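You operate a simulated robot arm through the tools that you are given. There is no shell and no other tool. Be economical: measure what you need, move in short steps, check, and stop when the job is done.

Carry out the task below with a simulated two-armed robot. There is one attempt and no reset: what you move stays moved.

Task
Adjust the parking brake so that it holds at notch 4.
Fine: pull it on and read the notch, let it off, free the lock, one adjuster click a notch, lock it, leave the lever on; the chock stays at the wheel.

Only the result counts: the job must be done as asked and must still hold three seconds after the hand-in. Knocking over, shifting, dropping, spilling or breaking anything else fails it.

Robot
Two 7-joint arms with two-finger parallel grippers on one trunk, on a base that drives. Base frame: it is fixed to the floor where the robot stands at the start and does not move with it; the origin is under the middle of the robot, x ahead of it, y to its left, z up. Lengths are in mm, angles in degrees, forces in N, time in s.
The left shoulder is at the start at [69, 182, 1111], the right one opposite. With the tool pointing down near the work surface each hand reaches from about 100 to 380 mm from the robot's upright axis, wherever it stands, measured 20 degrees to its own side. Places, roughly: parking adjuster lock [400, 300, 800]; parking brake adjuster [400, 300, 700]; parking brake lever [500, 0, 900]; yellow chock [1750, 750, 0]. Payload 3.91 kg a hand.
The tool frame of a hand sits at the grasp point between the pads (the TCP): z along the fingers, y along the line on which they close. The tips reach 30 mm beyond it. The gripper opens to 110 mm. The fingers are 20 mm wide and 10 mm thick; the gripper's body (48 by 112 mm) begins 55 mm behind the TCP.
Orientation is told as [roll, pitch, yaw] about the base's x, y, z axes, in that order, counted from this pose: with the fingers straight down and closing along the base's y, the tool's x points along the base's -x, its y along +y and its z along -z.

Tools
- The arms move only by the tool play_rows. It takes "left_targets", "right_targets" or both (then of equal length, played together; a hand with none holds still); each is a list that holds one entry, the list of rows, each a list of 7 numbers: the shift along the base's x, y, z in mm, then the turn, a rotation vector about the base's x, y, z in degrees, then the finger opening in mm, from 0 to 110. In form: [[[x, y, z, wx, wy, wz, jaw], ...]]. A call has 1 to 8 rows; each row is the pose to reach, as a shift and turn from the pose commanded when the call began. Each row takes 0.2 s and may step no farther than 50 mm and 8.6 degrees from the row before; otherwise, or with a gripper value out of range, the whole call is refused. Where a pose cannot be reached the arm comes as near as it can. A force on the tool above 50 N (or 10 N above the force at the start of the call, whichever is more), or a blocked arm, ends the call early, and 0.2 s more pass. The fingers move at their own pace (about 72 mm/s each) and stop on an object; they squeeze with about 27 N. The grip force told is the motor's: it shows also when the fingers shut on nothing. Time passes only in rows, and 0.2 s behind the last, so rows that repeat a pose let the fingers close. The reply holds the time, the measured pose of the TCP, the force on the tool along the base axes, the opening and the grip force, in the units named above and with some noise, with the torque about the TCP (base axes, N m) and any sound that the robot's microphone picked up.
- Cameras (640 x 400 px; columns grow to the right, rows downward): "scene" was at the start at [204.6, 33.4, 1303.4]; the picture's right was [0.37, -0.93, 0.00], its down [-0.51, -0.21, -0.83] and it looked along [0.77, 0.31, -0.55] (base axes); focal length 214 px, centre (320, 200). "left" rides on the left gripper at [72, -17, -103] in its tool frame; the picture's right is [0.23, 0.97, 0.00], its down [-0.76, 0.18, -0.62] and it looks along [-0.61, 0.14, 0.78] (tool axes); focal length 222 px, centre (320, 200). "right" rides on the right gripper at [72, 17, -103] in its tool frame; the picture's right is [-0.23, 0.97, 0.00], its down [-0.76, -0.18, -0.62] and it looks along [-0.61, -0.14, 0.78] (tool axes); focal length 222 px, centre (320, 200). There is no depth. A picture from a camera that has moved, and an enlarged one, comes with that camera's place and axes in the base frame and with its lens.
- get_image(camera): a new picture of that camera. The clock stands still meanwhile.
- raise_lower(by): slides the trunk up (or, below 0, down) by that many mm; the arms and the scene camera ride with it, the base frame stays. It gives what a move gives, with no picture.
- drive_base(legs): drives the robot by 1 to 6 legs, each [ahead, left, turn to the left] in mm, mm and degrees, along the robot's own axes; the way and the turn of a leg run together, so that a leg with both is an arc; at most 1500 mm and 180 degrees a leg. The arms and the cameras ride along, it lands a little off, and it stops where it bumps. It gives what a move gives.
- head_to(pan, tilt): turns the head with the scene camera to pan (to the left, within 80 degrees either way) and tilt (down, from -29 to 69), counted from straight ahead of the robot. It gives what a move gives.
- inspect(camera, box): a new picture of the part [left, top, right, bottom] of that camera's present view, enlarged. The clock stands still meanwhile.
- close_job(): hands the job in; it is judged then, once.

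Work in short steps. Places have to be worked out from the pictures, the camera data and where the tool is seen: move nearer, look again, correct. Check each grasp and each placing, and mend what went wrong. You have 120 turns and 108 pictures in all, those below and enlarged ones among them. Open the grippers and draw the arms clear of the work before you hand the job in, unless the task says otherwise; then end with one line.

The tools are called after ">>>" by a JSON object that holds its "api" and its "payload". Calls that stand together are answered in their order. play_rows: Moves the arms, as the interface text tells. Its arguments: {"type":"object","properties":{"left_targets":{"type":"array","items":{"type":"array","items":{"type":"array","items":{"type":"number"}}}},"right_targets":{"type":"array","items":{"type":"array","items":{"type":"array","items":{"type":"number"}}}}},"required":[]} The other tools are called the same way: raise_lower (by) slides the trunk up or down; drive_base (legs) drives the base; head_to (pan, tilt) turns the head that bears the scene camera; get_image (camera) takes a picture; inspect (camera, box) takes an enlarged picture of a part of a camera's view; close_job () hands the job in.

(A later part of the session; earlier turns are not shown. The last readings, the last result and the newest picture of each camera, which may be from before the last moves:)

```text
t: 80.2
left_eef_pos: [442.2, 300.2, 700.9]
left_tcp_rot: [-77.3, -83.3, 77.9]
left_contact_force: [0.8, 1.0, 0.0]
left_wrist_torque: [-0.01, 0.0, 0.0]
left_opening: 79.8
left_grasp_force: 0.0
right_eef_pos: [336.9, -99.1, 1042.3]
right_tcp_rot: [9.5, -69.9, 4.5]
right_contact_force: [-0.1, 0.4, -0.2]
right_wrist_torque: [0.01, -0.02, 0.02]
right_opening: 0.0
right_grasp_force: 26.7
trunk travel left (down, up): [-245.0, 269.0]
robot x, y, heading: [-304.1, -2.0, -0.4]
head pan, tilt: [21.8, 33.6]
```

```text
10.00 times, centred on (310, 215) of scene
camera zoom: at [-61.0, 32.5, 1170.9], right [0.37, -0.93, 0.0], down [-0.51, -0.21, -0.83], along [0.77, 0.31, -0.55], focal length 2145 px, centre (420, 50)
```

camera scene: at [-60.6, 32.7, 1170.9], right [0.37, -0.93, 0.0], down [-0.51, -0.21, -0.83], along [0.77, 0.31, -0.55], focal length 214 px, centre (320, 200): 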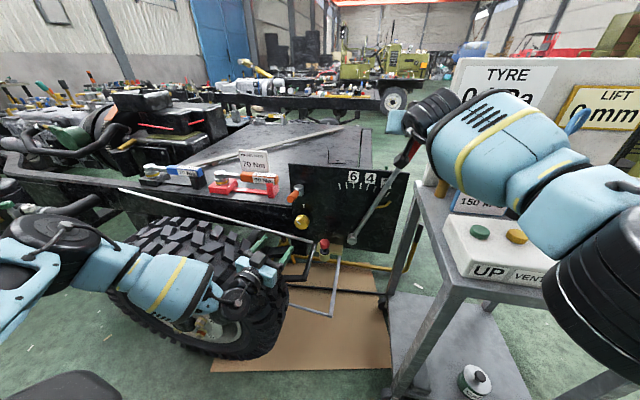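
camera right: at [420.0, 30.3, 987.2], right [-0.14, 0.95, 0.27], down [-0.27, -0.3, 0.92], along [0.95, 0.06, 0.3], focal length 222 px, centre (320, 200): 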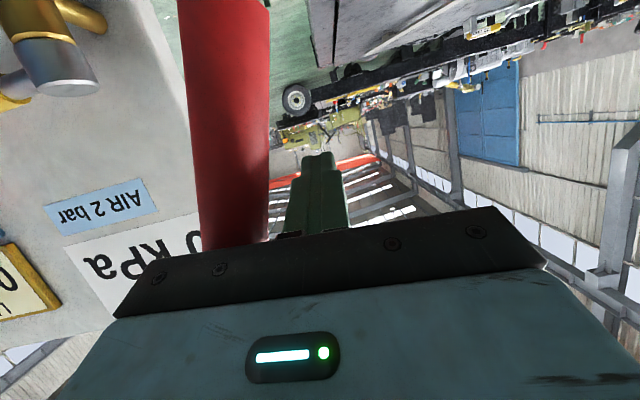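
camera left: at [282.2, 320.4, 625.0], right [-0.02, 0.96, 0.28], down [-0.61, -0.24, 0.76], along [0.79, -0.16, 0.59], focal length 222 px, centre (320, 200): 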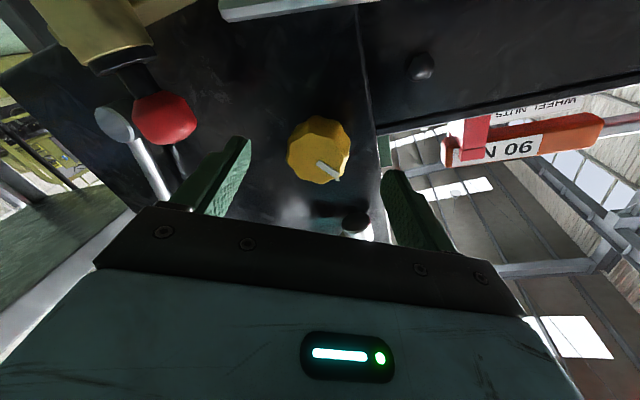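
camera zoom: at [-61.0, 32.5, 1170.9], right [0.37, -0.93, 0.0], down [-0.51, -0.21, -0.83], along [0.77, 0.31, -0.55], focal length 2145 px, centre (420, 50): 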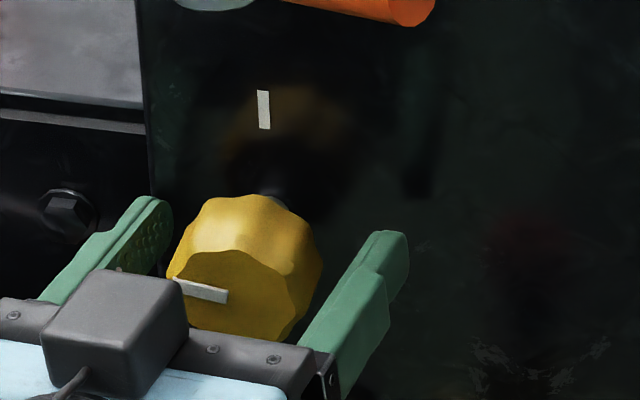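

The mark is now at about 88°, and it moved more than my hand did, so it snapped to the second 45° click. I'll withdraw the left hand and bring the right fist back to the lock handle as before.

>>> {"api": "play_rows", "payload": {"left_targets": [[[-30, 0, 0, 0, 0, 0, 80], [-70, 0, 0, 0, 0, 0, 80], [-105, 10, 0, 0, 0, 0, 80], [-135, 25, 0, 0, 0, 0, 80]]]}}

>>> {"api": "play_rows", "payload": {"right_targets": [[[-5, 26, -15, 0, 0, 4.5, 0], [-10, 52, -30, 0, 0, 9, 0], [-10, 78, -45, 0, 0, 13.5, 0], [-10, 104, -62, 0, 0, 18, 0], [-10, 130, -80, 0, 0, 22.5, 0], [-10, 158, -100, 0, 0, 27, 0], [-10, 184, -125, 0, 0, 31.5, 0], [-10, 208, -147, 0, 0, 36, 0]]]}}

>>> {"api": "play_rows", "payload": {"right_targets": [[[25, 20, -18, 0, 0, 0, 0], [50, 40, -36, 0, 0, 0, 0], [80, 62, -53, 0, 0, 0, 0], [99, 77, -54, 0, 0, 0, 0]]]}}

>>> {"api": "get_image", "payload": {"camera": "right"}}

```text
t: 81.2
left_eef_pos: [305.0, 324.8, 699.1]
left_tcp_rot: [-77.3, -83.3, 78.1]
left_contact_force: [-0.2, 0.1, 0.2]
left_wrist_torque: [-0.01, 0.01, -0.04]
left_opening: 80.2
left_grasp_force: 0.1
right_eef_pos: [336.3, -97.4, 1043.6]
right_tcp_rot: [9.2, -69.9, 4.6]
right_contact_force: [0.3, -0.2, -0.2]
right_wrist_torque: [-0.03, 0.01, 0.01]
right_opening: 0.0
right_grasp_force: 26.7
trunk travel left (down, up): [-245.0, 269.0]
robot x, y, heading: [-302.1, -1.6, -0.0]
head pan, tilt: [21.8, 33.6]
```

```text
t: 83.0
left_eef_pos: [305.9, 323.3, 699.0]
left_tcp_rot: [-76.9, -83.3, 77.8]
left_contact_force: [1.0, -0.3, 0.3]
left_wrist_torque: [-0.04, 0.0, -0.01]
left_opening: 80.2
left_grasp_force: 0.0
right_eef_pos: [324.7, 111.5, 895.7]
right_tcp_rot: [9.5, -70.0, 40.5]
right_contact_force: [0.0, 1.1, -0.9]
right_wrist_torque: [-0.01, -0.01, 0.04]
right_opening: 0.0
right_grasp_force: 26.9
trunk travel left (down, up): [-245.0, 269.0]
robot x, y, heading: [-303.4, 2.6, 0.0]
head pan, tilt: [21.8, 33.6]
```

```text
t: 84.0
left_eef_pos: [305.2, 325.2, 698.8]
left_tcp_rot: [-77.0, -83.3, 78.0]
left_contact_force: [0.0, -1.0, -0.9]
left_wrist_torque: [-0.01, 0.01, 0.0]
left_opening: 79.8
left_grasp_force: 0.1
right_eef_pos: [427.4, 187.9, 841.7]
right_tcp_rot: [8.9, -70.1, 40.9]
right_contact_force: [-0.7, -0.9, 0.5]
right_wrist_torque: [-0.04, -0.01, -0.01]
right_opening: 0.0
right_grasp_force: 26.7
trunk travel left (down, up): [-245.0, 269.0]
robot x, y, heading: [-299.8, -2.3, -0.1]
head pan, tilt: [21.8, 33.6]
```

```text
9 pictures are left
camera right: at [333.9, 107.8, 809.2], right [-0.68, 0.68, 0.26], down [-0.04, -0.4, 0.92], along [0.73, 0.61, 0.3], focal length 222 px, centre (320, 200)
```

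right: 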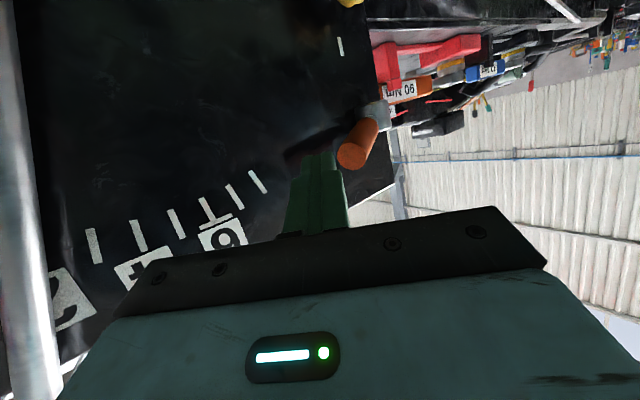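

Same view as before, with slightly less lateral gap. I'll shift a bit toward the panel, advance, then push back-left along the arc.

>>> {"api": "play_rows", "payload": {"right_targets": [[[5, -6, 0, 0, 0, 0, 0], [15, 5, 0, 0, 0, 0, 0], [5, 14, 0, 0, 0, 0, 0], [-8, 24, 0, 0, 0, 0, 0], [-19, 35, 0, 0, 0, 0, 0]]]}}

>>> {"api": "play_rows", "payload": {"right_targets": [[[-10, 10, 0, 0, 0, 0, 0], [-18, 21, 0, 0, 0, 0, 0], [-24, 32, 0, 0, 0, 0, 0], [-28, 42, 0, 0, 0, 0, 0], [-31, 50, 0, 0, 0, 0, 0], [-33, 57, 0, 0, 0, 0, 0], [-34, 64, 0, 0, 0, 0, 0]]]}}

>>> {"api": "inspect", "payload": {"camera": "scene", "box": [270, 160, 390, 240]}}

```text
t: 85.2
left_eef_pos: [305.0, 324.6, 700.0]
left_tcp_rot: [-77.2, -83.4, 77.9]
left_contact_force: [-0.9, 0.1, -0.2]
left_wrist_torque: [-0.02, 0.01, -0.02]
left_opening: 79.9
left_grasp_force: 0.1
right_eef_pos: [405.7, 222.8, 843.7]
right_tcp_rot: [9.4, -69.8, 40.7]
right_contact_force: [0.1, -0.4, 0.6]
right_wrist_torque: [0.01, 0.0, 0.0]
right_opening: 0.0
right_grasp_force: 27.0
right hand out of reach, approached as far as the arm can: row 2
trunk travel left (down, up): [-245.0, 269.0]
robot x, y, heading: [-305.8, 1.3, 0.1]
head pan, tilt: [21.8, 33.6]
```

```text
t: 87.0
left_eef_pos: [304.8, 324.4, 700.0]
left_tcp_rot: [-77.1, -83.3, 77.9]
left_contact_force: [0.4, -0.1, 0.3]
left_wrist_torque: [0.0, 0.02, 0.01]
left_opening: 80.1
left_grasp_force: 0.1
right_eef_pos: [409.2, 240.2, 840.6]
right_tcp_rot: [8.7, -69.7, 37.2]
right_contact_force: [0.5, -0.2, 0.3]
right_wrist_torque: [-0.03, -0.01, -0.02]
right_opening: 0.0
right_grasp_force: 27.4
trunk travel left (down, up): [-245.0, 269.0]
robot x, y, heading: [-302.7, -0.5, 0.0]
head pan, tilt: [21.8, 33.6]
stopped in row 7 (right hand): the arm was blocked; the commanded pose is now the measured one
```

```text
5.00 times, centred on (330, 200) of scene
camera zoom: at [-60.8, 32.4, 1170.8], right [0.37, -0.93, 0.0], down [-0.51, -0.21, -0.83], along [0.77, 0.31, -0.55], focal length 1072 px, centre (270, 200)
```

zoom: 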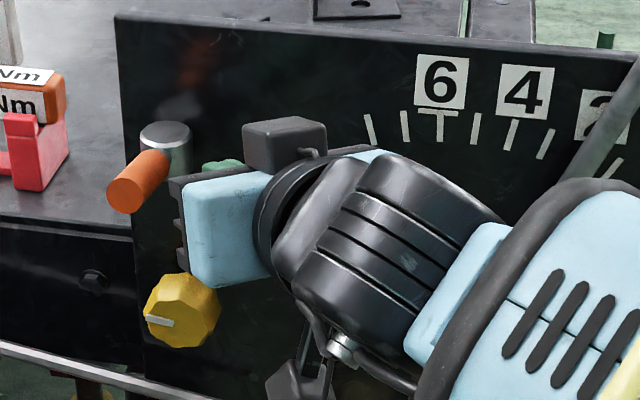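

The handle is back in the locked place. I'll withdraw and stage the right fist beside the lever again.

>>> {"api": "play_rows", "payload": {"right_targets": [[[-25, -25, 10, 0, 0, 0, 0], [-55, -52, 25, 0, 0, 0, 0], [-80, -82, 45, 0, 0, -6, 0], [-85, -115, 75, 0, 0, -12, 0], [-85, -148, 105, 0, 0, -18, 0], [-80, -180, 135, 0, 0, -24, 0], [-75, -212, 160, 0, 0, -30, 0], [-70, -245, 177, 0, 0, -36, 0]]]}}

>>> {"api": "play_rows", "payload": {"right_targets": [[[0, -35, -8, 0, 0, 0, 0], [40, -43, -15, 0, 0, 0, 0], [82, -43, -22, 0, 0, 0, 0], [124, -43, -30, 0, 0, 0, 0], [162, -43, -34, 0, 0, 0, 0]]]}}

>>> {"api": "play_rows", "payload": {"right_targets": [[[0, 14, 2, 0, 0, 1, 0], [0, 28, 5, 0, 0, 2, 0], [0, 42, 9, 0, 0, 4, 0], [0, 56, 12, 0, 0, 6, 0], [0, 68, 15, 0, 0, 8, 0], [0, 80, 17, 0, 0, 10, 0], [0, 92, 19, 0, 0, 12, 0], [0, 104, 21, 0, 0, 14, 0]]]}}

>>> {"api": "get_image", "payload": {"camera": "right"}}

```text
t: 88.8
left_eef_pos: [304.7, 324.9, 700.2]
left_tcp_rot: [-77.1, -83.3, 78.0]
left_contact_force: [0.8, 0.1, 0.6]
left_wrist_torque: [0.02, 0.0, -0.02]
left_opening: 80.1
left_grasp_force: 0.1
right_eef_pos: [336.0, -0.8, 1018.2]
right_tcp_rot: [8.7, -69.8, 1.3]
right_contact_force: [-0.1, 0.0, 0.1]
right_wrist_torque: [0.03, 0.02, 0.01]
right_opening: 0.1
right_grasp_force: 27.5
trunk travel left (down, up): [-245.0, 269.0]
robot x, y, heading: [-305.2, -2.6, 0.4]
head pan, tilt: [21.8, 33.6]
```

```text
t: 90.0
left_eef_pos: [304.6, 323.6, 698.5]
left_tcp_rot: [-76.9, -83.3, 77.8]
left_contact_force: [0.1, 0.4, 0.9]
left_wrist_torque: [-0.02, 0.03, -0.01]
left_opening: 79.8
left_grasp_force: 0.0
right_eef_pos: [501.3, -45.2, 983.6]
right_tcp_rot: [8.6, -69.8, 1.5]
right_contact_force: [0.6, -0.2, -0.1]
right_wrist_torque: [0.01, 0.01, -0.01]
right_opening: 0.1
right_grasp_force: 27.2
trunk travel left (down, up): [-245.0, 269.0]
robot x, y, heading: [-301.8, 0.2, 0.1]
head pan, tilt: [21.8, 33.6]
```

```text
t: 91.8
left_eef_pos: [304.2, 324.8, 699.3]
left_tcp_rot: [-77.0, -83.2, 77.9]
left_contact_force: [0.0, -0.4, 0.0]
left_wrist_torque: [0.0, 0.03, 0.0]
left_opening: 80.0
left_grasp_force: 0.0
right_eef_pos: [498.1, 60.5, 1004.4]
right_tcp_rot: [8.5, -69.7, 15.5]
right_contact_force: [-1.7, -2.6, 0.4]
right_wrist_torque: [0.0, 0.0, -0.01]
right_opening: 0.1
right_grasp_force: 27.1
trunk travel left (down, up): [-245.0, 269.0]
robot x, y, heading: [-300.7, -1.7, 0.2]
head pan, tilt: [21.8, 33.6]
```

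```text
7 pictures are left
camera right: at [379.4, 28.8, 972.2], right [-0.31, 0.91, 0.26], down [-0.21, -0.34, 0.92], along [0.93, 0.23, 0.3], focal length 222 px, centre (320, 200)
```

right: 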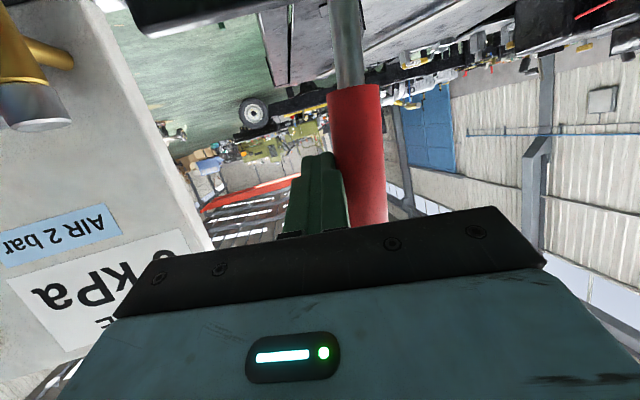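

The fist is pushing the lever freely. I'll continue toward the stop in small steps.

>>> {"api": "play_rows", "payload": {"right_targets": [[[0, 10, 1, 0, 0, 3, 0], [0, 20, 1, 0, 0, 6, 0], [0, 30, 1, 0, 0, 9, 0], [0, 38, 0, 0, 0, 12, 0], [0, 46, 0, 0, 0, 14, 0], [0, 54, 0, 0, 0, 16, 0], [0, 62, 0, 0, 0, 18, 0], [0, 70, 0, 0, 0, 20, 0]]]}}

>>> {"api": "inspect", "payload": {"camera": "scene", "box": [335, 165, 405, 215]}}

```text
t: 93.5
left_eef_pos: [304.4, 324.1, 699.6]
left_tcp_rot: [-77.0, -83.3, 77.9]
left_contact_force: [0.1, 0.1, 0.6]
left_wrist_torque: [-0.03, -0.01, 0.01]
left_opening: 80.0
left_grasp_force: 0.1
right_eef_pos: [500.0, 106.8, 1004.6]
right_tcp_rot: [8.6, -69.8, 29.5]
right_contact_force: [-0.3, 0.4, 0.6]
right_wrist_torque: [0.0, 0.0, -0.03]
right_opening: 0.0
right_grasp_force: 27.2
right hand out of reach, approached as far as the arm can: row 6, 7, 8
trunk travel left (down, up): [-245.0, 269.0]
robot x, y, heading: [-304.2, 0.0, 0.1]
head pan, tilt: [21.8, 33.6]
```

```text
8.00 times, centred on (370, 190) of scene
camera zoom: at [-60.9, 32.6, 1170.8], right [0.37, -0.93, 0.0], down [-0.51, -0.21, -0.83], along [0.77, 0.31, -0.55], focal length 1716 px, centre (-80, 280)
```

zoom: 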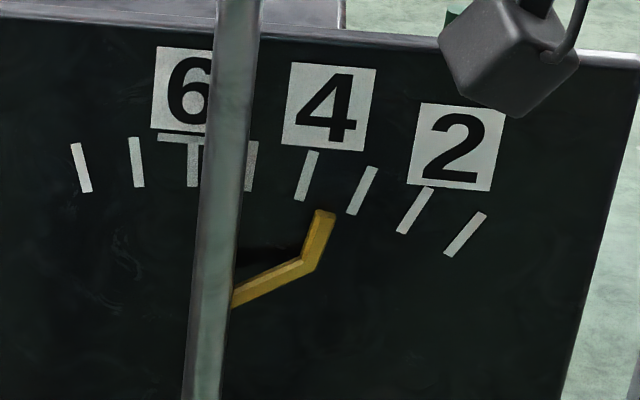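

The pointer is between 3 and 4 with no resistance; the arm has just run out of reach. I'll lift the left hand clear of the tyre, ease the fist off, and drive the base 70 mm to the left.

>>> {"api": "play_rows", "payload": {"left_targets": [[[0, 0, 45, 0, 0, 0, 80], [0, 0, 90, 0, 0, 0, 80], [-10, 0, 135, 0, 0, 0, 80], [-20, 0, 170, 0, 0, 0, 80]]], "right_targets": [[[0, -15, 0, 0, 0, 0, 0], [-10, -35, 0, 0, 0, -5, 0], [-20, -60, 0, 0, 0, -10, 0], [-25, -90, 0, 0, 0, -15, 0]]]}}

>>> {"api": "drive_base", "payload": {"legs": [[0, 70, 0]]}}

>>> {"api": "get_image", "payload": {"camera": "right"}}

```text
t: 94.5
left_eef_pos: [284.5, 321.9, 870.3]
left_tcp_rot: [-76.8, -83.4, 77.7]
left_contact_force: [0.5, 0.4, -0.8]
left_wrist_torque: [0.0, 0.0, 0.0]
left_opening: 80.1
left_grasp_force: 0.0
right_eef_pos: [473.0, 17.0, 1005.2]
right_tcp_rot: [8.6, -69.9, 14.4]
right_contact_force: [-0.2, 0.2, 0.6]
right_wrist_torque: [-0.04, -0.01, -0.04]
right_opening: 0.1
right_grasp_force: 26.7
trunk travel left (down, up): [-245.0, 269.0]
robot x, y, heading: [-301.1, 1.2, -0.0]
head pan, tilt: [21.8, 33.6]
```

```text
t: 95.8
left_eef_pos: [284.1, 391.9, 870.5]
left_tcp_rot: [-77.1, -83.3, 77.9]
left_contact_force: [-0.2, 1.3, -0.7]
left_wrist_torque: [0.03, 0.0, 0.03]
left_opening: 80.0
left_grasp_force: 0.1
right_eef_pos: [473.3, 87.3, 1005.4]
right_tcp_rot: [8.6, -69.7, 14.4]
right_contact_force: [0.0, -0.2, 0.6]
right_wrist_torque: [0.0, -0.02, 0.0]
right_opening: 0.0
right_grasp_force: 27.0
trunk travel left (down, up): [-245.0, 269.0]
robot x, y, heading: [-301.7, 68.9, -0.1]
head pan, tilt: [21.8, 33.6]
```

```text
5 pictures are left
camera right: at [353.8, 57.5, 973.4], right [-0.3, 0.92, 0.26], down [-0.21, -0.33, 0.92], along [0.93, 0.21, 0.3], focal length 222 px, centre (320, 200)
```

right: 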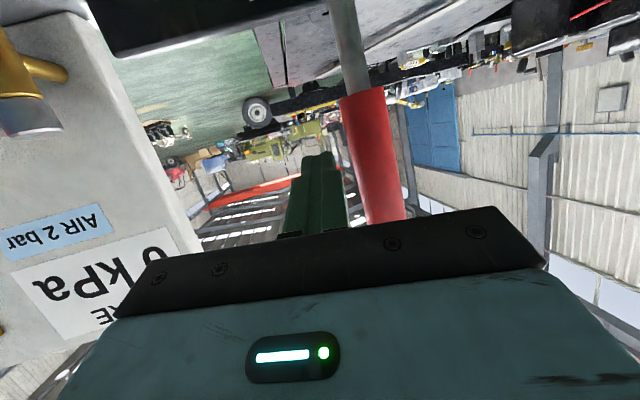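

The fist is still to the right of the grip with fresh reach. I'll go forward and push to the stop.

>>> {"api": "play_rows", "payload": {"right_targets": [[[15, -5, 0, 0, 0, 0, 0], [28, -5, 0, 0, 0, 0, 0], [28, 6, 0, 0, 0, 2, 0], [28, 14, 0, 0, 0, 4, 0], [28, 22, 0, 0, 0, 5, 0], [28, 30, 0, 0, 0, 6, 0], [28, 37, 0, 0, 0, 7, 0], [28, 44, 0, 0, 0, 8, 0]]]}}

>>> {"api": "play_rows", "payload": {"right_targets": [[[0, 6, 0, 0, 0, 0, 0], [0, 12, 0, 0, 0, 0, 0], [0, 18, 0, 0, 0, 0, 0], [0, 24, 0, 0, 0, 0, 0]]]}}

>>> {"api": "inspect", "payload": {"camera": "scene", "box": [325, 155, 405, 220]}}

```text
t: 97.7
left_eef_pos: [286.2, 389.3, 870.0]
left_tcp_rot: [-77.1, -83.4, 77.7]
left_contact_force: [0.4, -0.3, 0.1]
left_wrist_torque: [0.01, -0.04, 0.01]
left_opening: 79.9
left_grasp_force: 0.1
right_eef_pos: [510.0, 109.8, 1004.0]
right_tcp_rot: [7.7, -69.5, 21.3]
right_contact_force: [3.7, -10.6, 0.4]
right_wrist_torque: [-0.12, 0.0, 0.04]
right_opening: 0.2
right_grasp_force: 26.8
trunk travel left (down, up): [-245.0, 269.0]
robot x, y, heading: [-300.3, 66.0, -0.3]
head pan, tilt: [21.8, 33.6]
stopped in row 8 (right hand): the force on the tool passed its limit at 51 N (the readings are from after the stop); the commanded pose is now the measured one
```

```text
t: 98.7
left_eef_pos: [286.6, 386.6, 870.2]
left_tcp_rot: [-76.9, -83.3, 77.4]
left_contact_force: [0.1, -0.8, -0.1]
left_wrist_torque: [0.01, -0.02, -0.03]
left_opening: 79.8
left_grasp_force: 0.1
right_eef_pos: [516.8, 113.4, 1004.1]
right_tcp_rot: [7.4, -69.4, 20.1]
right_contact_force: [4.8, -8.5, 1.5]
right_wrist_torque: [-0.08, -0.04, 0.08]
right_opening: 0.0
right_grasp_force: 27.7
trunk travel left (down, up): [-245.0, 269.0]
robot x, y, heading: [-303.0, 67.8, -0.4]
head pan, tilt: [21.8, 33.6]
stopped in row 4 (right hand): the force on the tool passed its limit at 52 N (the readings are from after the stop); the commanded pose is now the measured one
```

```text
6.15 times, centred on (365, 188) of scene
camera zoom: at [-60.7, 100.0, 1170.8], right [0.37, -0.93, 0.0], down [-0.51, -0.2, -0.83], along [0.78, 0.3, -0.55], focal length 1320 px, centre (43, 277)
```

zoom: 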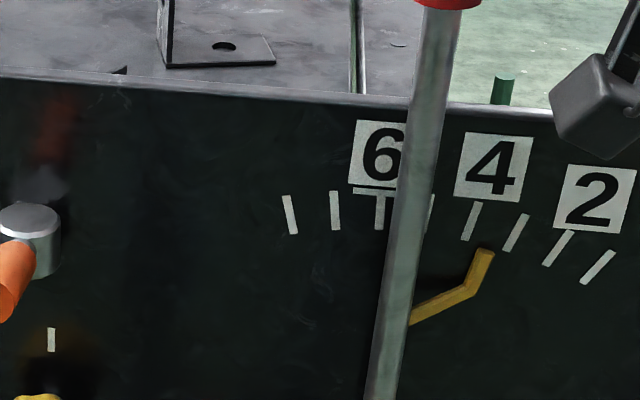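

The pointer is just short of 4 with the push limited to about 50 N. Earlier, at notch 2, I pushed several times and harder. I'll press again with firmer steps to see whether the lever seats further.

>>> {"api": "play_rows", "payload": {"right_targets": [[[-8, 6, 0, 0, 0, 2, 0], [-8, 18, 0, 0, 0, 2, 0], [-8, 34, 0, 0, 0, 2, 0], [-8, 50, 0, 0, 0, 2, 0]]]}}

>>> {"api": "play_rows", "payload": {"right_targets": [[[-5, 6, 0, 0, 0, 1, 0], [-5, 20, 0, 0, 0, 1, 0], [-5, 38, 0, 0, 0, 1, 0], [-5, 56, 0, 0, 0, 1, 0]]]}}

```text
t: 99.4
left_eef_pos: [288.1, 384.6, 870.3]
left_tcp_rot: [-77.2, -83.3, 77.2]
left_contact_force: [0.3, 0.5, 0.4]
left_wrist_torque: [-0.02, 0.02, -0.01]
left_opening: 79.9
left_grasp_force: 0.0
right_eef_pos: [516.0, 113.6, 1003.2]
right_tcp_rot: [6.5, -69.0, 20.9]
right_contact_force: [-0.3, -13.2, 2.2]
right_wrist_torque: [-0.04, 0.06, 0.17]
right_opening: 0.0
right_grasp_force: 26.8
trunk travel left (down, up): [-245.0, 269.0]
robot x, y, heading: [-297.1, 68.0, -0.6]
head pan, tilt: [21.8, 33.6]
stopped in row 3 (right hand): the force on the tool passed its limit at 55 N (the readings are from after the stop); the commanded pose is now the measured one
```

```text
t: 100.0
left_eef_pos: [289.2, 381.5, 869.8]
left_tcp_rot: [-76.8, -83.4, 76.8]
left_contact_force: [-0.4, 0.8, -0.6]
left_wrist_torque: [-0.03, -0.02, -0.01]
left_opening: 79.9
left_grasp_force: 0.1
right_eef_pos: [518.7, 114.6, 1002.3]
right_tcp_rot: [5.4, -68.8, 21.3]
right_contact_force: [0.0, -11.6, 3.3]
right_wrist_torque: [-0.08, 0.03, 0.22]
right_opening: 0.1
right_grasp_force: 27.3
trunk travel left (down, up): [-245.0, 269.0]
robot x, y, heading: [-300.3, 63.9, -1.0]
head pan, tilt: [21.8, 33.6]
stopped in row 3 (right hand): the force on the tool passed its limit at 56 N (the readings are from after the stop); the commanded pose is now the measured one
```

It doesn't advance, so this is a hard stop. I'll ease the fist off and read the pointer unloaded.

>>> {"api": "play_rows", "payload": {"right_targets": [[[0, -12, 0, 0, 0, 0, 0], [-30, -20, 0, 0, 0, 0, 0], [-65, -25, 0, 0, 0, 0, 0], [-90, -40, 5, 0, 0, -5, 0]]]}}

>>> {"api": "inspect", "payload": {"camera": "scene", "box": [275, 165, 405, 245]}}

```text
t: 101.0
left_eef_pos: [287.8, 380.1, 869.2]
left_tcp_rot: [-77.1, -83.4, 77.1]
left_contact_force: [0.5, 0.2, 0.0]
left_wrist_torque: [-0.03, 0.04, -0.04]
left_opening: 80.0
left_grasp_force: 0.0
right_eef_pos: [427.6, 78.6, 1006.5]
right_tcp_rot: [5.8, -68.9, 16.2]
right_contact_force: [0.7, -0.7, 0.7]
right_wrist_torque: [0.0, -0.01, -0.03]
right_opening: 0.3
right_grasp_force: 26.8
trunk travel left (down, up): [-245.0, 269.0]
robot x, y, heading: [-302.1, 65.3, -0.6]
head pan, tilt: [21.8, 33.6]
```

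```text
4.92 times, centred on (340, 205) of scene
camera zoom: at [-60.9, 96.0, 1170.9], right [0.36, -0.93, 0.0], down [-0.52, -0.2, -0.83], along [0.78, 0.3, -0.55], focal length 1056 px, centre (222, 175)
```

zoom: 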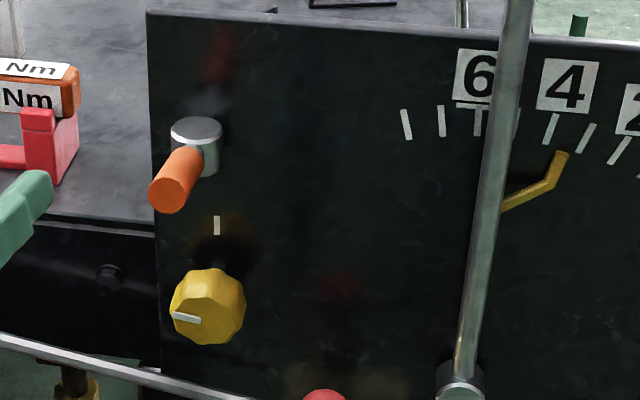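

The pointer reads about 3.5 unloaded and the knob mark is at about 86°. Working back through all three readings (2.0, about 2.7 and 3.5 at 0°, 40° and 86°), the coupling is about 60° per notch. The knob must therefore reach about 120°. First the lever goes off again, with the fist moved to its left side.

>>> {"api": "play_rows", "payload": {"right_targets": [[[0, 35, 5, 0, 0, 4, 0], [0, 70, 5, 0, 0, 8, 0], [0, 106, 5, 0, 0, 12, 0], [25, 110, 3, 0, 0, 10, 0], [50, 110, 0, 0, 0, 6, 0], [75, 108, -2, 0, 0, 2, 0]]]}}

```text
t: 102.5
left_eef_pos: [283.9, 378.5, 873.7]
left_tcp_rot: [-78.9, -83.6, 78.8]
left_contact_force: [-0.5, -0.1, 0.4]
left_wrist_torque: [-0.02, -0.01, 0.06]
left_opening: 80.0
left_grasp_force: 0.1
right_eef_pos: [513.5, 144.0, 1008.3]
right_tcp_rot: [11.4, -68.1, 10.4]
right_contact_force: [-45.5, -10.2, 2.7]
right_wrist_torque: [0.24, -1.73, -2.21]
right_opening: 0.0
right_grasp_force: 26.9
trunk travel left (down, up): [-245.0, 269.0]
robot x, y, heading: [-302.8, 67.4, -0.5]
head pan, tilt: [21.8, 33.6]
stopped in row 6 (right hand): the force on the tool passed its limit at 234 N (the readings are from after the stop); the commanded pose is now the measured one
```

A hard bump there: the arm drifted off course near its reach limit. I'll retreat straight back at once and check with a picture.

>>> {"api": "play_rows", "payload": {"right_targets": [[[-20, 3, 0, 0, 0, 0, 0], [-50, 5, 3, 0, 0, 0, 0], [-85, 5, 5, 0, 0, 0, 0]]]}}

>>> {"api": "get_image", "payload": {"camera": "scene"}}

```text
t: 103.3
left_eef_pos: [288.2, 382.2, 871.0]
left_tcp_rot: [-76.7, -83.4, 76.7]
left_contact_force: [0.1, 0.7, -0.8]
left_wrist_torque: [-0.01, 0.0, 0.01]
left_opening: 80.1
left_grasp_force: 0.0
right_eef_pos: [432.9, 153.2, 1009.2]
right_tcp_rot: [11.1, -67.9, 10.7]
right_contact_force: [-0.2, 0.4, 0.2]
right_wrist_torque: [-0.01, -0.02, 0.02]
right_opening: 0.0
right_grasp_force: 27.3
trunk travel left (down, up): [-245.0, 269.0]
robot x, y, heading: [-303.3, 67.2, -0.7]
head pan, tilt: [21.8, 33.6]
```

```text
2 pictures are left
camera scene: at [-61.2, 96.0, 1171.0], right [0.36, -0.93, 0.0], down [-0.52, -0.2, -0.83], along [0.78, 0.3, -0.55], focal length 214 px, centre (320, 200)
```

scene: 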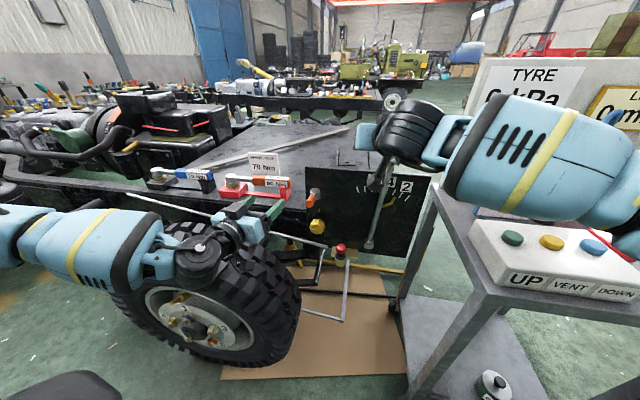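

The lever has already been swept partly back, and the fist is on its left. I'll go forward at a reachable y and push it to off.

>>> {"api": "play_rows", "payload": {"right_targets": [[[35, -2, -2, 0, 0, 0, 0], [70, -8, -4, 0, 0, 0, 0], [71, -22, -5, 0, 0, -2, 0], [71, -36, -7, 0, 0, -4, 0], [71, -50, -9, 0, 0, -6, 0], [71, -64, -12, 0, 0, -8, 0], [71, -78, -16, 0, 0, -10, 0], [71, -90, -19, 0, 0, -12, 0]]]}}

>>> {"api": "play_rows", "payload": {"right_targets": [[[0, -10, -4, 0, 0, -1, 0], [0, -20, -6, 0, 0, -2, 0], [0, -28, -7, 0, 0, -2, 0], [0, -35, -8, 0, 0, -2, 0]]]}}

```text
t: 105.1
left_eef_pos: [289.1, 382.1, 869.7]
left_tcp_rot: [-76.4, -83.2, 76.6]
left_contact_force: [-1.0, 0.6, 0.5]
left_wrist_torque: [0.03, 0.0, 0.01]
left_opening: 79.7
left_grasp_force: 0.0
right_eef_pos: [504.0, 65.2, 989.7]
right_tcp_rot: [11.1, -67.9, -1.1]
right_contact_force: [-0.3, 1.6, 1.9]
right_wrist_torque: [-0.01, 0.0, -0.01]
right_opening: 0.0
right_grasp_force: 26.6
trunk travel left (down, up): [-245.0, 269.0]
robot x, y, heading: [-301.8, 63.8, -1.0]
head pan, tilt: [21.8, 33.6]
```

```text
t: 106.1
left_eef_pos: [288.6, 383.4, 868.8]
left_tcp_rot: [-76.5, -83.2, 76.7]
left_contact_force: [-0.6, 0.5, -0.1]
left_wrist_torque: [0.02, 0.0, 0.01]
left_opening: 79.9
left_grasp_force: 0.0
right_eef_pos: [503.6, 35.3, 983.0]
right_tcp_rot: [11.2, -68.0, -2.7]
right_contact_force: [5.4, 16.3, 1.9]
right_wrist_torque: [0.23, -0.07, 0.19]
right_opening: 0.0
right_grasp_force: 26.5
trunk travel left (down, up): [-245.0, 269.0]
robot x, y, heading: [-304.8, 69.7, -0.7]
head pan, tilt: [21.8, 33.6]
```

The lever is off, at its stop at the same position as before. I'll retract the right hand and drive the base back to its earlier place so the known moves repeat.

>>> {"api": "play_rows", "payload": {"right_targets": [[[-30, 8, 6, 0, 0, 0, 0], [-70, 8, 12, 0, 0, 0, 0], [-110, 0, 20, 0, 0, 0, 0], [-145, -25, 30, 0, 0, 0, 0], [-160, -62, 40, 0, 0, 2, 0], [-168, -100, 55, 0, 0, 4, 0]]]}}

>>> {"api": "drive_base", "payload": {"legs": [[0, -67, 0.7]]}}

```text
t: 107.5
left_eef_pos: [288.1, 382.0, 869.3]
left_tcp_rot: [-76.6, -83.4, 76.6]
left_contact_force: [0.4, 0.2, -0.7]
left_wrist_torque: [0.03, 0.02, 0.0]
left_opening: 80.0
left_grasp_force: 0.1
right_eef_pos: [338.1, -72.3, 1040.5]
right_tcp_rot: [11.0, -68.0, 0.9]
right_contact_force: [0.3, 0.3, 0.2]
right_wrist_torque: [0.02, 0.0, 0.0]
right_opening: 0.1
right_grasp_force: 27.0
trunk travel left (down, up): [-245.0, 269.0]
robot x, y, heading: [-299.6, 68.8, -0.7]
head pan, tilt: [21.8, 33.6]
```

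```text
t: 108.7
left_eef_pos: [284.2, 323.1, 869.7]
left_tcp_rot: [-76.5, -83.4, 77.1]
left_contact_force: [-0.2, -0.2, -0.2]
left_wrist_torque: [0.01, -0.01, 0.02]
left_opening: 79.8
left_grasp_force: 0.0
right_eef_pos: [339.2, -130.2, 1039.8]
right_tcp_rot: [11.0, -67.9, 1.6]
right_contact_force: [-0.5, 0.5, 0.1]
right_wrist_torque: [0.01, 0.02, 0.0]
right_opening: 0.0
right_grasp_force: 26.4
trunk travel left (down, up): [-245.0, 269.0]
robot x, y, heading: [-301.0, 3.4, 0.0]
head pan, tilt: [21.8, 33.6]
```

Now the lock: left fist to the left of the handle, then the same sweep as before.

>>> {"api": "play_rows", "payload": {"left_targets": [[[0, 12, -10, 0, 0, 0, 0], [20, 12, -25, 0, 0, 0, 0], [45, 11, -34, 0, 0, 0, 0], [70, 10, -34, 0, 0, 0, 0], [89, 9, -34, 0, 0, 0, 0], [89, 9, -34, 0, 0, 0, 0]]]}}

>>> {"api": "play_rows", "payload": {"left_targets": [[[5, -11, 0, 0, 0, 0, 0], [5, -20, 0, 0, 0, 0, 0], [5, -29, 0, 0, 0, 0, 0], [8, -39, 0, 0, 0, 0, 0], [12, -49, 0, 0, 0, 0, 0], [19, -59, 0, 0, 0, 0, 0], [27, -68, 0, 0, 0, 0, 0], [36, -73, 0, 0, 0, 0, 0]]]}}

>>> {"api": "play_rows", "payload": {"left_targets": [[[5, -2, 0, 0, 0, 0, 0], [10, -3, 0, 0, 0, 0, 0], [15, -3, 0, 0, 0, 0, 0]]]}}

```text
t: 110.1
left_eef_pos: [373.6, 332.8, 835.8]
left_tcp_rot: [-76.3, -83.3, 77.0]
left_contact_force: [0.4, -0.2, 0.5]
left_wrist_torque: [-0.01, 0.01, -0.05]
left_opening: 0.2
left_grasp_force: 27.0
right_eef_pos: [339.6, -129.4, 1039.3]
right_tcp_rot: [11.0, -68.0, 1.6]
right_contact_force: [0.2, -0.5, -0.2]
right_wrist_torque: [0.0, 0.03, 0.0]
right_opening: 0.0
right_grasp_force: 26.6
trunk travel left (down, up): [-245.0, 269.0]
robot x, y, heading: [-305.8, 0.6, 0.0]
head pan, tilt: [21.8, 33.6]
```

```text
t: 111.9
left_eef_pos: [405.2, 262.3, 835.0]
left_tcp_rot: [-75.7, -83.3, 76.6]
left_contact_force: [-46.9, 11.0, 3.2]
left_wrist_torque: [0.02, 0.13, -0.11]
left_opening: 0.0
left_grasp_force: 27.4
right_eef_pos: [336.7, -127.8, 1042.5]
right_tcp_rot: [10.8, -68.1, 1.9]
right_contact_force: [0.0, 0.1, -0.1]
right_wrist_torque: [-0.01, -0.01, 0.02]
right_opening: 0.0
right_grasp_force: 27.3
trunk travel left (down, up): [-245.0, 269.0]
robot x, y, heading: [-305.0, 4.4, -0.2]
head pan, tilt: [21.8, 33.6]
```

```text
t: 112.2
left_eef_pos: [403.5, 263.1, 834.0]
left_tcp_rot: [-75.4, -83.3, 76.5]
left_contact_force: [-34.2, 5.9, 8.7]
left_wrist_torque: [-0.08, -0.14, -0.13]
left_opening: 0.0
left_grasp_force: 26.2
right_eef_pos: [334.9, -127.4, 1042.3]
right_tcp_rot: [10.9, -68.1, 1.9]
right_contact_force: [-0.5, -1.1, 0.8]
right_wrist_torque: [0.05, -0.03, 0.0]
right_opening: 0.2
right_grasp_force: 27.2
trunk travel left (down, up): [-245.0, 269.0]
robot x, y, heading: [-304.4, -3.3, 0.3]
head pan, tilt: [21.8, 33.6]
stopped in row 1 (left hand): the force on the tool passed its limit at 62 N (the readings are from after the stop); the commanded pose is now the measured one
```

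The lock is freed, with the same stop and forces as before. Left hand goes down to the knob, rolled to +30° again, then advances and grips.

>>> {"api": "play_rows", "payload": {"left_targets": [[[-25, 5, 0, 0, 0, 0, 0], [-60, 15, -8, 5, 0, 0, 30], [-62, 25, -45, 11, 0, 0, 60], [-62, 33, -85, 18, 0, 0, 90], [-62, 38, -120, 25, 0, 0, 90], [-62, 38, -135, 31, 0, 0, 90], [-40, 38, -135, 36, 0, 0, 90], [-22, 38, -135, 36, 0, 0, 90]]]}}

>>> {"api": "play_rows", "payload": {"left_targets": [[[30, 0, 1, 0, 0, 0, 90], [60, 0, 1, 0, 0, 0, 90], [60, 0, 1, 0, 0, 0, 35], [60, 0, 1, 0, 0, 0, 35], [60, 0, 1, 0, 0, 0, 35]]]}}

```text
t: 114.0
left_eef_pos: [388.1, 299.8, 696.4]
left_tcp_rot: [87.8, -60.2, -86.2]
left_contact_force: [0.3, 0.0, -0.3]
left_wrist_torque: [0.02, -0.01, 0.01]
left_opening: 89.8
left_grasp_force: 0.1
right_eef_pos: [338.9, -128.5, 1039.1]
right_tcp_rot: [10.9, -68.0, 1.7]
right_contact_force: [-0.3, -0.2, 0.2]
right_wrist_torque: [0.0, 0.03, 0.02]
right_opening: 0.0
right_grasp_force: 26.3
trunk travel left (down, up): [-245.0, 269.0]
robot x, y, heading: [-304.3, -0.8, 0.2]
head pan, tilt: [21.8, 33.6]
```

```text
t: 115.2
left_eef_pos: [446.0, 300.2, 698.5]
left_tcp_rot: [88.3, -60.5, -86.4]
left_contact_force: [-20.8, 13.0, 9.8]
left_wrist_torque: [0.07, -0.43, 1.58]
left_opening: 50.4
left_grasp_force: 44.5
right_eef_pos: [336.9, -127.7, 1041.5]
right_tcp_rot: [11.0, -68.1, 1.9]
right_contact_force: [-0.9, -0.4, 0.8]
right_wrist_torque: [-0.04, -0.03, 0.01]
right_opening: 0.0
right_grasp_force: 26.7
trunk travel left (down, up): [-245.0, 269.0]
robot x, y, heading: [-301.1, -1.5, 0.1]
head pan, tilt: [21.8, 33.6]
```

Gripped, opening 50, though the tips brush the panel slightly. I'll back off 3 mm and turn 32°.

>>> {"api": "play_rows", "payload": {"left_targets": [[[-4, 0, 0, -5, 0, 0, 35], [-4, 0, 0, -11, 0, 0, 35], [-4, 0, 0, -17, 0, 0, 35], [-4, 0, 0, -23, 0, 0, 35], [-4, 0, 0, -28, 0, 0, 35], [-4, 0, 0, -32, 0, 0, 35]]]}}

>>> {"api": "play_rows", "payload": {"left_targets": [[[0, 0, 0, 0, 0, 0, 80], [0, 0, 0, 0, 0, 0, 80], [-35, 0, 0, 0, 0, 0, 80], [-75, 0, 0, 0, 0, 0, 80]]]}}

>>> {"api": "inspect", "payload": {"camera": "scene", "box": [285, 195, 335, 235]}}

```text
t: 116.6
left_eef_pos: [443.1, 300.6, 700.7]
left_tcp_rot: [-56.7, -87.0, 58.0]
left_contact_force: [17.7, 10.5, 10.3]
left_wrist_torque: [0.24, -1.08, 1.1]
left_opening: 50.4
left_grasp_force: 44.8
right_eef_pos: [340.8, -127.7, 1038.9]
right_tcp_rot: [10.9, -67.9, 1.8]
right_contact_force: [0.3, 0.7, -0.4]
right_wrist_torque: [0.01, -0.02, -0.03]
right_opening: 0.0
right_grasp_force: 26.9
trunk travel left (down, up): [-245.0, 269.0]
robot x, y, heading: [-302.7, -2.3, 0.1]
head pan, tilt: [21.8, 33.6]
```

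```text
t: 117.6
left_eef_pos: [367.3, 297.8, 697.5]
left_tcp_rot: [-52.1, -86.9, 53.0]
left_contact_force: [1.2, 1.0, 0.2]
left_wrist_torque: [0.0, -0.02, 0.0]
left_opening: 80.0
left_grasp_force: 0.0
right_eef_pos: [339.2, -128.9, 1040.0]
right_tcp_rot: [11.0, -67.9, 1.8]
right_contact_force: [0.3, -0.2, 0.5]
right_wrist_torque: [-0.01, 0.0, -0.02]
right_opening: 0.1
right_grasp_force: 26.8
trunk travel left (down, up): [-245.0, 269.0]
robot x, y, heading: [-301.1, 3.2, -0.1]
head pan, tilt: [21.8, 33.6]
```

```text
10.00 times, centred on (310, 215) of scene
camera zoom: at [-62.8, 34.4, 1170.9], right [0.37, -0.93, 0.0], down [-0.51, -0.21, -0.83], along [0.77, 0.31, -0.55], focal length 2145 px, centre (420, 50)
```

zoom: 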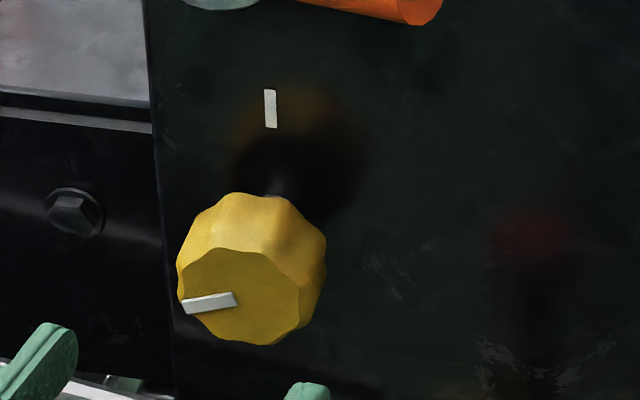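

The mark is at about 116°, which by the measured slope should hold at about 4.0. I'll withdraw the left hand and repeat the locking move with the right fist.

>>> {"api": "play_rows", "payload": {"left_targets": [[[-30, 10, 0, 0, 0, 0, 80], [-60, 25, 0, 0, 0, 0, 80]]]}}

>>> {"api": "play_rows", "payload": {"right_targets": [[[-7, 30, -15, 0, 0, 5, 0], [-14, 60, -30, 0, 0, 10, 0], [-14, 90, -45, 0, 0, 15, 0], [-14, 120, -62, 0, 0, 20, 0], [-14, 150, -80, 0, 0, 25, 0], [-14, 180, -100, 0, 0, 30, 0], [-14, 210, -122, 0, 0, 35, 0], [-14, 239, -144, 0, 0, 39, 0]]]}}

>>> {"api": "play_rows", "payload": {"right_targets": [[[25, 18, -18, 0, 0, 0, 0], [50, 38, -36, 0, 0, 0, 0], [80, 60, -53, 0, 0, 0, 0], [101, 76, -54, 0, 0, 0, 0]]]}}

```text
t: 118.2
left_eef_pos: [307.6, 326.0, 697.1]
left_tcp_rot: [-52.7, -86.9, 53.9]
left_contact_force: [-0.7, -0.4, 0.4]
left_wrist_torque: [-0.01, 0.02, 0.01]
left_opening: 80.0
left_grasp_force: 0.0
right_eef_pos: [339.6, -127.6, 1039.8]
right_tcp_rot: [11.0, -67.9, 1.8]
right_contact_force: [-0.4, -0.2, -0.7]
right_wrist_torque: [0.04, 0.02, 0.01]
right_opening: 0.1
right_grasp_force: 27.0
trunk travel left (down, up): [-245.0, 269.0]
robot x, y, heading: [-304.0, 3.2, -0.1]
head pan, tilt: [21.8, 33.6]
```

```text
t: 120.0
left_eef_pos: [308.6, 325.9, 696.0]
left_tcp_rot: [-52.0, -86.9, 53.1]
left_contact_force: [-0.3, -0.1, 0.2]
left_wrist_torque: [-0.02, -0.01, 0.01]
left_opening: 80.2
left_grasp_force: 0.0
right_eef_pos: [326.0, 112.1, 894.3]
right_tcp_rot: [11.0, -67.8, 40.8]
right_contact_force: [-0.4, -0.1, 0.5]
right_wrist_torque: [0.04, -0.03, 0.0]
right_opening: 0.0
right_grasp_force: 26.7
trunk travel left (down, up): [-245.0, 269.0]
robot x, y, heading: [-299.8, -1.6, 0.0]
head pan, tilt: [21.8, 33.6]
```

```text
t: 121.0
left_eef_pos: [308.5, 325.7, 697.0]
left_tcp_rot: [-52.7, -86.9, 53.8]
left_contact_force: [0.5, 1.0, -0.1]
left_wrist_torque: [0.01, 0.01, 0.0]
left_opening: 79.8
left_grasp_force: 0.1
right_eef_pos: [424.8, 185.9, 842.8]
right_tcp_rot: [10.2, -68.1, 41.3]
right_contact_force: [1.2, -0.1, -0.4]
right_wrist_torque: [0.03, -0.03, 0.0]
right_opening: 0.0
right_grasp_force: 27.2
trunk travel left (down, up): [-245.0, 269.0]
robot x, y, heading: [-303.4, -0.5, 0.4]
head pan, tilt: [21.8, 33.6]
```

The pose matches the last locking run. I'll repeat the hook-and-push.

>>> {"api": "play_rows", "payload": {"right_targets": [[[8, -5, -1, 0, 0, 0, 0], [17, 6, -1, 0, 0, 0, 0], [7, 15, -1, 0, 0, 0, 0], [-6, 26, -1, 0, 0, 0, 0], [-17, 37, -1, 0, 0, 0, 0]]]}}

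>>> {"api": "play_rows", "payload": {"right_targets": [[[-10, 10, 0, 0, 0, 0, 0], [-18, 21, 0, 0, 0, 0, 0], [-24, 32, 0, 0, 0, 0, 0], [-28, 42, 0, 0, 0, 0, 0], [-31, 50, 0, 0, 0, 0, 0], [-33, 57, 0, 0, 0, 0, 0], [-34, 64, 0, 0, 0, 0, 0]]]}}

```text
t: 122.4
left_eef_pos: [308.6, 326.0, 697.4]
left_tcp_rot: [-52.2, -86.9, 53.2]
left_contact_force: [-0.3, 0.1, 0.0]
left_wrist_torque: [-0.03, 0.0, 0.01]
left_opening: 79.9
left_grasp_force: 0.1
right_eef_pos: [437.6, 176.5, 816.3]
right_tcp_rot: [14.5, -66.1, 33.3]
right_contact_force: [-0.2, -0.5, 0.3]
right_wrist_torque: [0.01, -0.02, -0.01]
right_opening: 0.0
right_grasp_force: 27.1
right hand out of reach, approached as far as the arm can: row 1, 2, 3
trunk travel left (down, up): [-245.0, 269.0]
robot x, y, heading: [-302.0, 1.1, 0.1]
head pan, tilt: [21.8, 33.6]
stopped in row 5 (right hand): the arm was blocked; the commanded pose is now the measured one
```

```text
t: 124.2
left_eef_pos: [309.1, 326.1, 697.0]
left_tcp_rot: [-52.4, -86.8, 53.4]
left_contact_force: [-0.5, 0.4, -0.5]
left_wrist_torque: [0.03, -0.01, 0.0]
left_opening: 80.3
left_grasp_force: 0.1
right_eef_pos: [462.9, 156.5, 823.2]
right_tcp_rot: [16.3, -66.6, 24.1]
right_contact_force: [0.7, -0.4, -0.1]
right_wrist_torque: [0.01, -0.01, -0.03]
right_opening: 0.0
right_grasp_force: 26.8
trunk travel left (down, up): [-245.0, 269.0]
robot x, y, heading: [-304.9, 2.2, 0.1]
head pan, tilt: [21.8, 33.6]
stopped in row 7 (right hand): the arm was blocked; the commanded pose is now the measured one
```

The arm ran out of reach and missed the handle. I'll back off, lift the left hand clear of the tyre, and drive the base 70 mm left for more reach.

>>> {"api": "play_rows", "payload": {"left_targets": [[[0, 0, 45, 0, 0, 0, 80], [0, 0, 90, 0, 0, 0, 80], [-10, 0, 130, 0, 0, 0, 80], [-20, 0, 165, 0, 0, 0, 80]]], "right_targets": [[[-30, -15, 12, 0, 0, 0, 0], [-65, -35, 20, 0, 0, 5, 0], [-90, -60, 25, 0, 0, 10, 0], [-100, -90, 28, 0, 0, 16, 0]]]}}

>>> {"api": "drive_base", "payload": {"legs": [[0, 70, 0]]}}

```text
t: 125.2
left_eef_pos: [288.2, 325.7, 863.1]
left_tcp_rot: [-51.7, -87.1, 52.8]
left_contact_force: [0.4, 0.3, 0.3]
left_wrist_torque: [0.01, 0.01, 0.02]
left_opening: 80.0
left_grasp_force: 0.1
right_eef_pos: [359.2, 70.2, 851.3]
right_tcp_rot: [16.2, -66.7, 40.7]
right_contact_force: [0.0, -0.2, 0.4]
right_wrist_torque: [0.0, -0.06, -0.01]
right_opening: 0.0
right_grasp_force: 27.0
trunk travel left (down, up): [-245.0, 269.0]
robot x, y, heading: [-307.1, 3.4, 0.0]
head pan, tilt: [21.8, 33.6]
```

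```text
t: 126.5
left_eef_pos: [288.0, 396.1, 862.1]
left_tcp_rot: [-52.4, -86.9, 53.6]
left_contact_force: [-0.3, 0.5, -1.3]
left_wrist_torque: [0.01, -0.01, -0.03]
left_opening: 79.6
left_grasp_force: 0.0
right_eef_pos: [361.0, 139.2, 850.7]
right_tcp_rot: [16.2, -66.6, 40.4]
right_contact_force: [0.7, 1.0, 0.3]
right_wrist_torque: [-0.03, 0.03, 0.01]
right_opening: 0.0
right_grasp_force: 26.9
trunk travel left (down, up): [-245.0, 269.0]
robot x, y, heading: [-302.5, 68.3, 0.2]
head pan, tilt: [21.8, 33.6]
```

With fresh reach, I'll unwind the yaw a bit and go to the same hooking point that worked before, then push back-left.

>>> {"api": "play_rows", "payload": {"right_targets": [[[20, 12, -2, 0, 0, -6, 0], [40, 26, -4, 0, 0, -12, 0], [60, 40, -7, 0, 0, -12, 0], [70, 48, -8, 0, 0, -12, 0], [80, 57, -8, 0, 0, -12, 0]]]}}

>>> {"api": "play_rows", "payload": {"right_targets": [[[-10, 8, 0, 0, 0, 0, 0], [-22, 17, 0, 0, 0, 0, 0], [-32, 27, 0, 0, 0, 0, 0], [-42, 37, 0, 0, 0, 0, 0], [-50, 48, 0, 0, 0, 0, 0], [-56, 59, 0, 0, 0, 0, 0], [-60, 69, 0, 0, 0, 0, 0], [-63, 77, 0, 0, 0, 0, 0]]]}}

```text
t: 127.7
left_eef_pos: [287.8, 395.7, 861.6]
left_tcp_rot: [-52.4, -87.0, 53.5]
left_contact_force: [-0.8, 0.4, -0.5]
left_wrist_torque: [0.01, -0.03, 0.0]
left_opening: 79.7
left_grasp_force: 0.1
right_eef_pos: [439.5, 196.6, 842.7]
right_tcp_rot: [16.1, -66.7, 28.4]
right_contact_force: [-0.7, -0.6, -0.2]
right_wrist_torque: [0.02, 0.02, 0.01]
right_opening: 0.0
right_grasp_force: 27.2
trunk travel left (down, up): [-245.0, 269.0]
robot x, y, heading: [-303.4, 70.5, -0.3]
head pan, tilt: [21.8, 33.6]
```

```text
t: 129.5
left_eef_pos: [287.7, 390.3, 863.8]
left_tcp_rot: [-51.0, -87.1, 52.1]
left_contact_force: [0.6, -0.4, 0.1]
left_wrist_torque: [-0.02, 0.0, 0.0]
left_opening: 79.8
left_grasp_force: 0.0
right_eef_pos: [379.9, 264.0, 842.3]
right_tcp_rot: [16.1, -66.7, 27.8]
right_contact_force: [-9.6, -34.3, 2.3]
right_wrist_torque: [-0.23, 0.02, -0.24]
right_opening: 0.1
right_grasp_force: 26.3
trunk travel left (down, up): [-245.0, 269.0]
robot x, y, heading: [-302.0, 70.0, -0.0]
head pan, tilt: [21.8, 33.6]
```

The push ended with 34 N toward the stop, so the lock is home again. I'll withdraw and go to the lever's right side.

>>> {"api": "play_rows", "payload": {"right_targets": [[[-15, -28, 8, 0, 0, 0, 0], [-35, -62, 20, 0, 0, 0, 0], [-50, -98, 43, 0, 0, -6, 0], [-50, -136, 72, 0, 0, -12, 0], [-45, -174, 100, 0, 0, -18, 0], [-40, -212, 126, 0, 0, -24, 0], [-35, -252, 147, 0, 0, -29, 0], [-30, -294, 163, 0, 0, -32, 0]]]}}

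>>> {"api": "play_rows", "payload": {"right_targets": [[[0, -22, -8, 0, 0, 0, 0], [40, -24, -14, 0, 0, 0, 0], [80, -24, -18, 0, 0, 0, 0], [118, -24, -21, 0, 0, 0, 0], [152, -24, -22, 0, 0, 0, 0]]]}}

>>> {"api": "play_rows", "payload": {"right_targets": [[[0, 14, 2, 0, 0, 1, 0], [0, 28, 5, 0, 0, 2, 0], [0, 42, 9, 0, 0, 4, 0], [0, 56, 12, 0, 0, 6, 0], [0, 68, 15, 0, 0, 8, 0], [0, 80, 17, 0, 0, 9, 0], [0, 92, 19, 0, 0, 10, 0], [0, 104, 21, 0, 0, 11, 0]]]}}

```text
t: 131.3
left_eef_pos: [288.3, 394.8, 862.5]
left_tcp_rot: [-52.1, -87.0, 53.2]
left_contact_force: [0.5, 0.0, 0.1]
left_wrist_torque: [-0.01, 0.02, -0.01]
left_opening: 79.9
left_grasp_force: 0.1
right_eef_pos: [348.1, -22.2, 1006.9]
right_tcp_rot: [16.2, -66.7, -3.6]
right_contact_force: [-0.2, 0.1, -0.9]
right_wrist_torque: [0.04, 0.01, -0.01]
right_opening: 0.0
right_grasp_force: 27.3
trunk travel left (down, up): [-245.0, 269.0]
robot x, y, heading: [-302.3, 66.6, 0.2]
head pan, tilt: [21.8, 33.6]
```

```text
t: 132.5
left_eef_pos: [289.2, 395.7, 862.5]
left_tcp_rot: [-51.9, -86.9, 53.1]
left_contact_force: [-0.1, 0.2, -0.1]
left_wrist_torque: [-0.02, 0.02, 0.02]
left_opening: 80.1
left_grasp_force: 0.1
right_eef_pos: [501.8, -44.0, 982.0]
right_tcp_rot: [16.1, -66.6, -3.6]
right_contact_force: [0.3, 0.6, -0.5]
right_wrist_torque: [-0.01, -0.03, -0.04]
right_opening: 0.1
right_grasp_force: 27.4
trunk travel left (down, up): [-245.0, 269.0]
robot x, y, heading: [-301.1, 68.0, 0.1]
head pan, tilt: [21.8, 33.6]
```

```text
t: 134.3
left_eef_pos: [287.8, 395.4, 862.0]
left_tcp_rot: [-52.4, -87.0, 53.6]
left_contact_force: [0.4, 0.7, -0.2]
left_wrist_torque: [0.01, 0.04, 0.01]
left_opening: 79.9
left_grasp_force: 0.1
right_eef_pos: [498.6, 60.5, 1005.2]
right_tcp_rot: [16.1, -66.8, 7.4]
right_contact_force: [-4.6, -3.8, -0.2]
right_wrist_torque: [0.07, -0.05, 0.05]
right_opening: 0.0
right_grasp_force: 27.4
trunk travel left (down, up): [-245.0, 269.0]
robot x, y, heading: [-302.9, 70.0, -0.2]
head pan, tilt: [21.8, 33.6]
```

The lever is following at low force. I'll continue to the stop.

>>> {"api": "play_rows", "payload": {"right_targets": [[[3, 10, 1, 0, 0, 1, 0], [3, 20, 1, 0, 0, 2, 0], [3, 30, 1, 0, 0, 3, 0], [3, 40, 1, 0, 0, 4, 0], [3, 48, 1, 0, 0, 5, 0], [3, 56, 0, 0, 0, 6, 0], [3, 64, 0, 0, 0, 7, 0], [3, 70, 0, 0, 0, 7, 0]]]}}

>>> {"api": "play_rows", "payload": {"right_targets": [[[0, 6, 0, 0, 0, 0, 0], [0, 12, 0, 0, 0, 0, 0], [0, 18, 0, 0, 0, 0, 0], [0, 24, 0, 0, 0, 0, 0]]]}}

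```text
t: 136.1
left_eef_pos: [287.3, 395.1, 862.0]
left_tcp_rot: [-52.0, -86.8, 53.1]
left_contact_force: [-0.2, -0.3, -0.3]
left_wrist_torque: [0.01, -0.01, 0.0]
left_opening: 80.0
left_grasp_force: 0.0
right_eef_pos: [500.0, 128.0, 1004.2]
right_tcp_rot: [16.2, -66.6, 14.4]
right_contact_force: [-1.7, -2.7, -0.6]
right_wrist_torque: [0.0, 0.02, 0.05]
right_opening: 0.0
right_grasp_force: 27.3
trunk travel left (down, up): [-245.0, 269.0]
robot x, y, heading: [-302.7, 69.7, -0.1]
head pan, tilt: [21.8, 33.6]
```

```text
t: 137.1
left_eef_pos: [289.6, 392.7, 861.7]
left_tcp_rot: [-52.5, -86.9, 53.2]
left_contact_force: [0.5, 0.3, 0.9]
left_wrist_torque: [0.03, 0.0, -0.02]
left_opening: 80.0
left_grasp_force: 0.1
right_eef_pos: [509.0, 132.1, 1005.0]
right_tcp_rot: [15.2, -66.5, 13.2]
right_contact_force: [6.7, -8.0, 1.9]
right_wrist_torque: [-0.06, 0.0, 0.05]
right_opening: 0.2
right_grasp_force: 27.0
trunk travel left (down, up): [-245.0, 269.0]
robot x, y, heading: [-300.3, 69.8, -0.3]
head pan, tilt: [21.8, 33.6]
stopped in row 4 (right hand): the force on the tool passed its limit at 51 N (the readings are from after the stop); the commanded pose is now the measured one
```

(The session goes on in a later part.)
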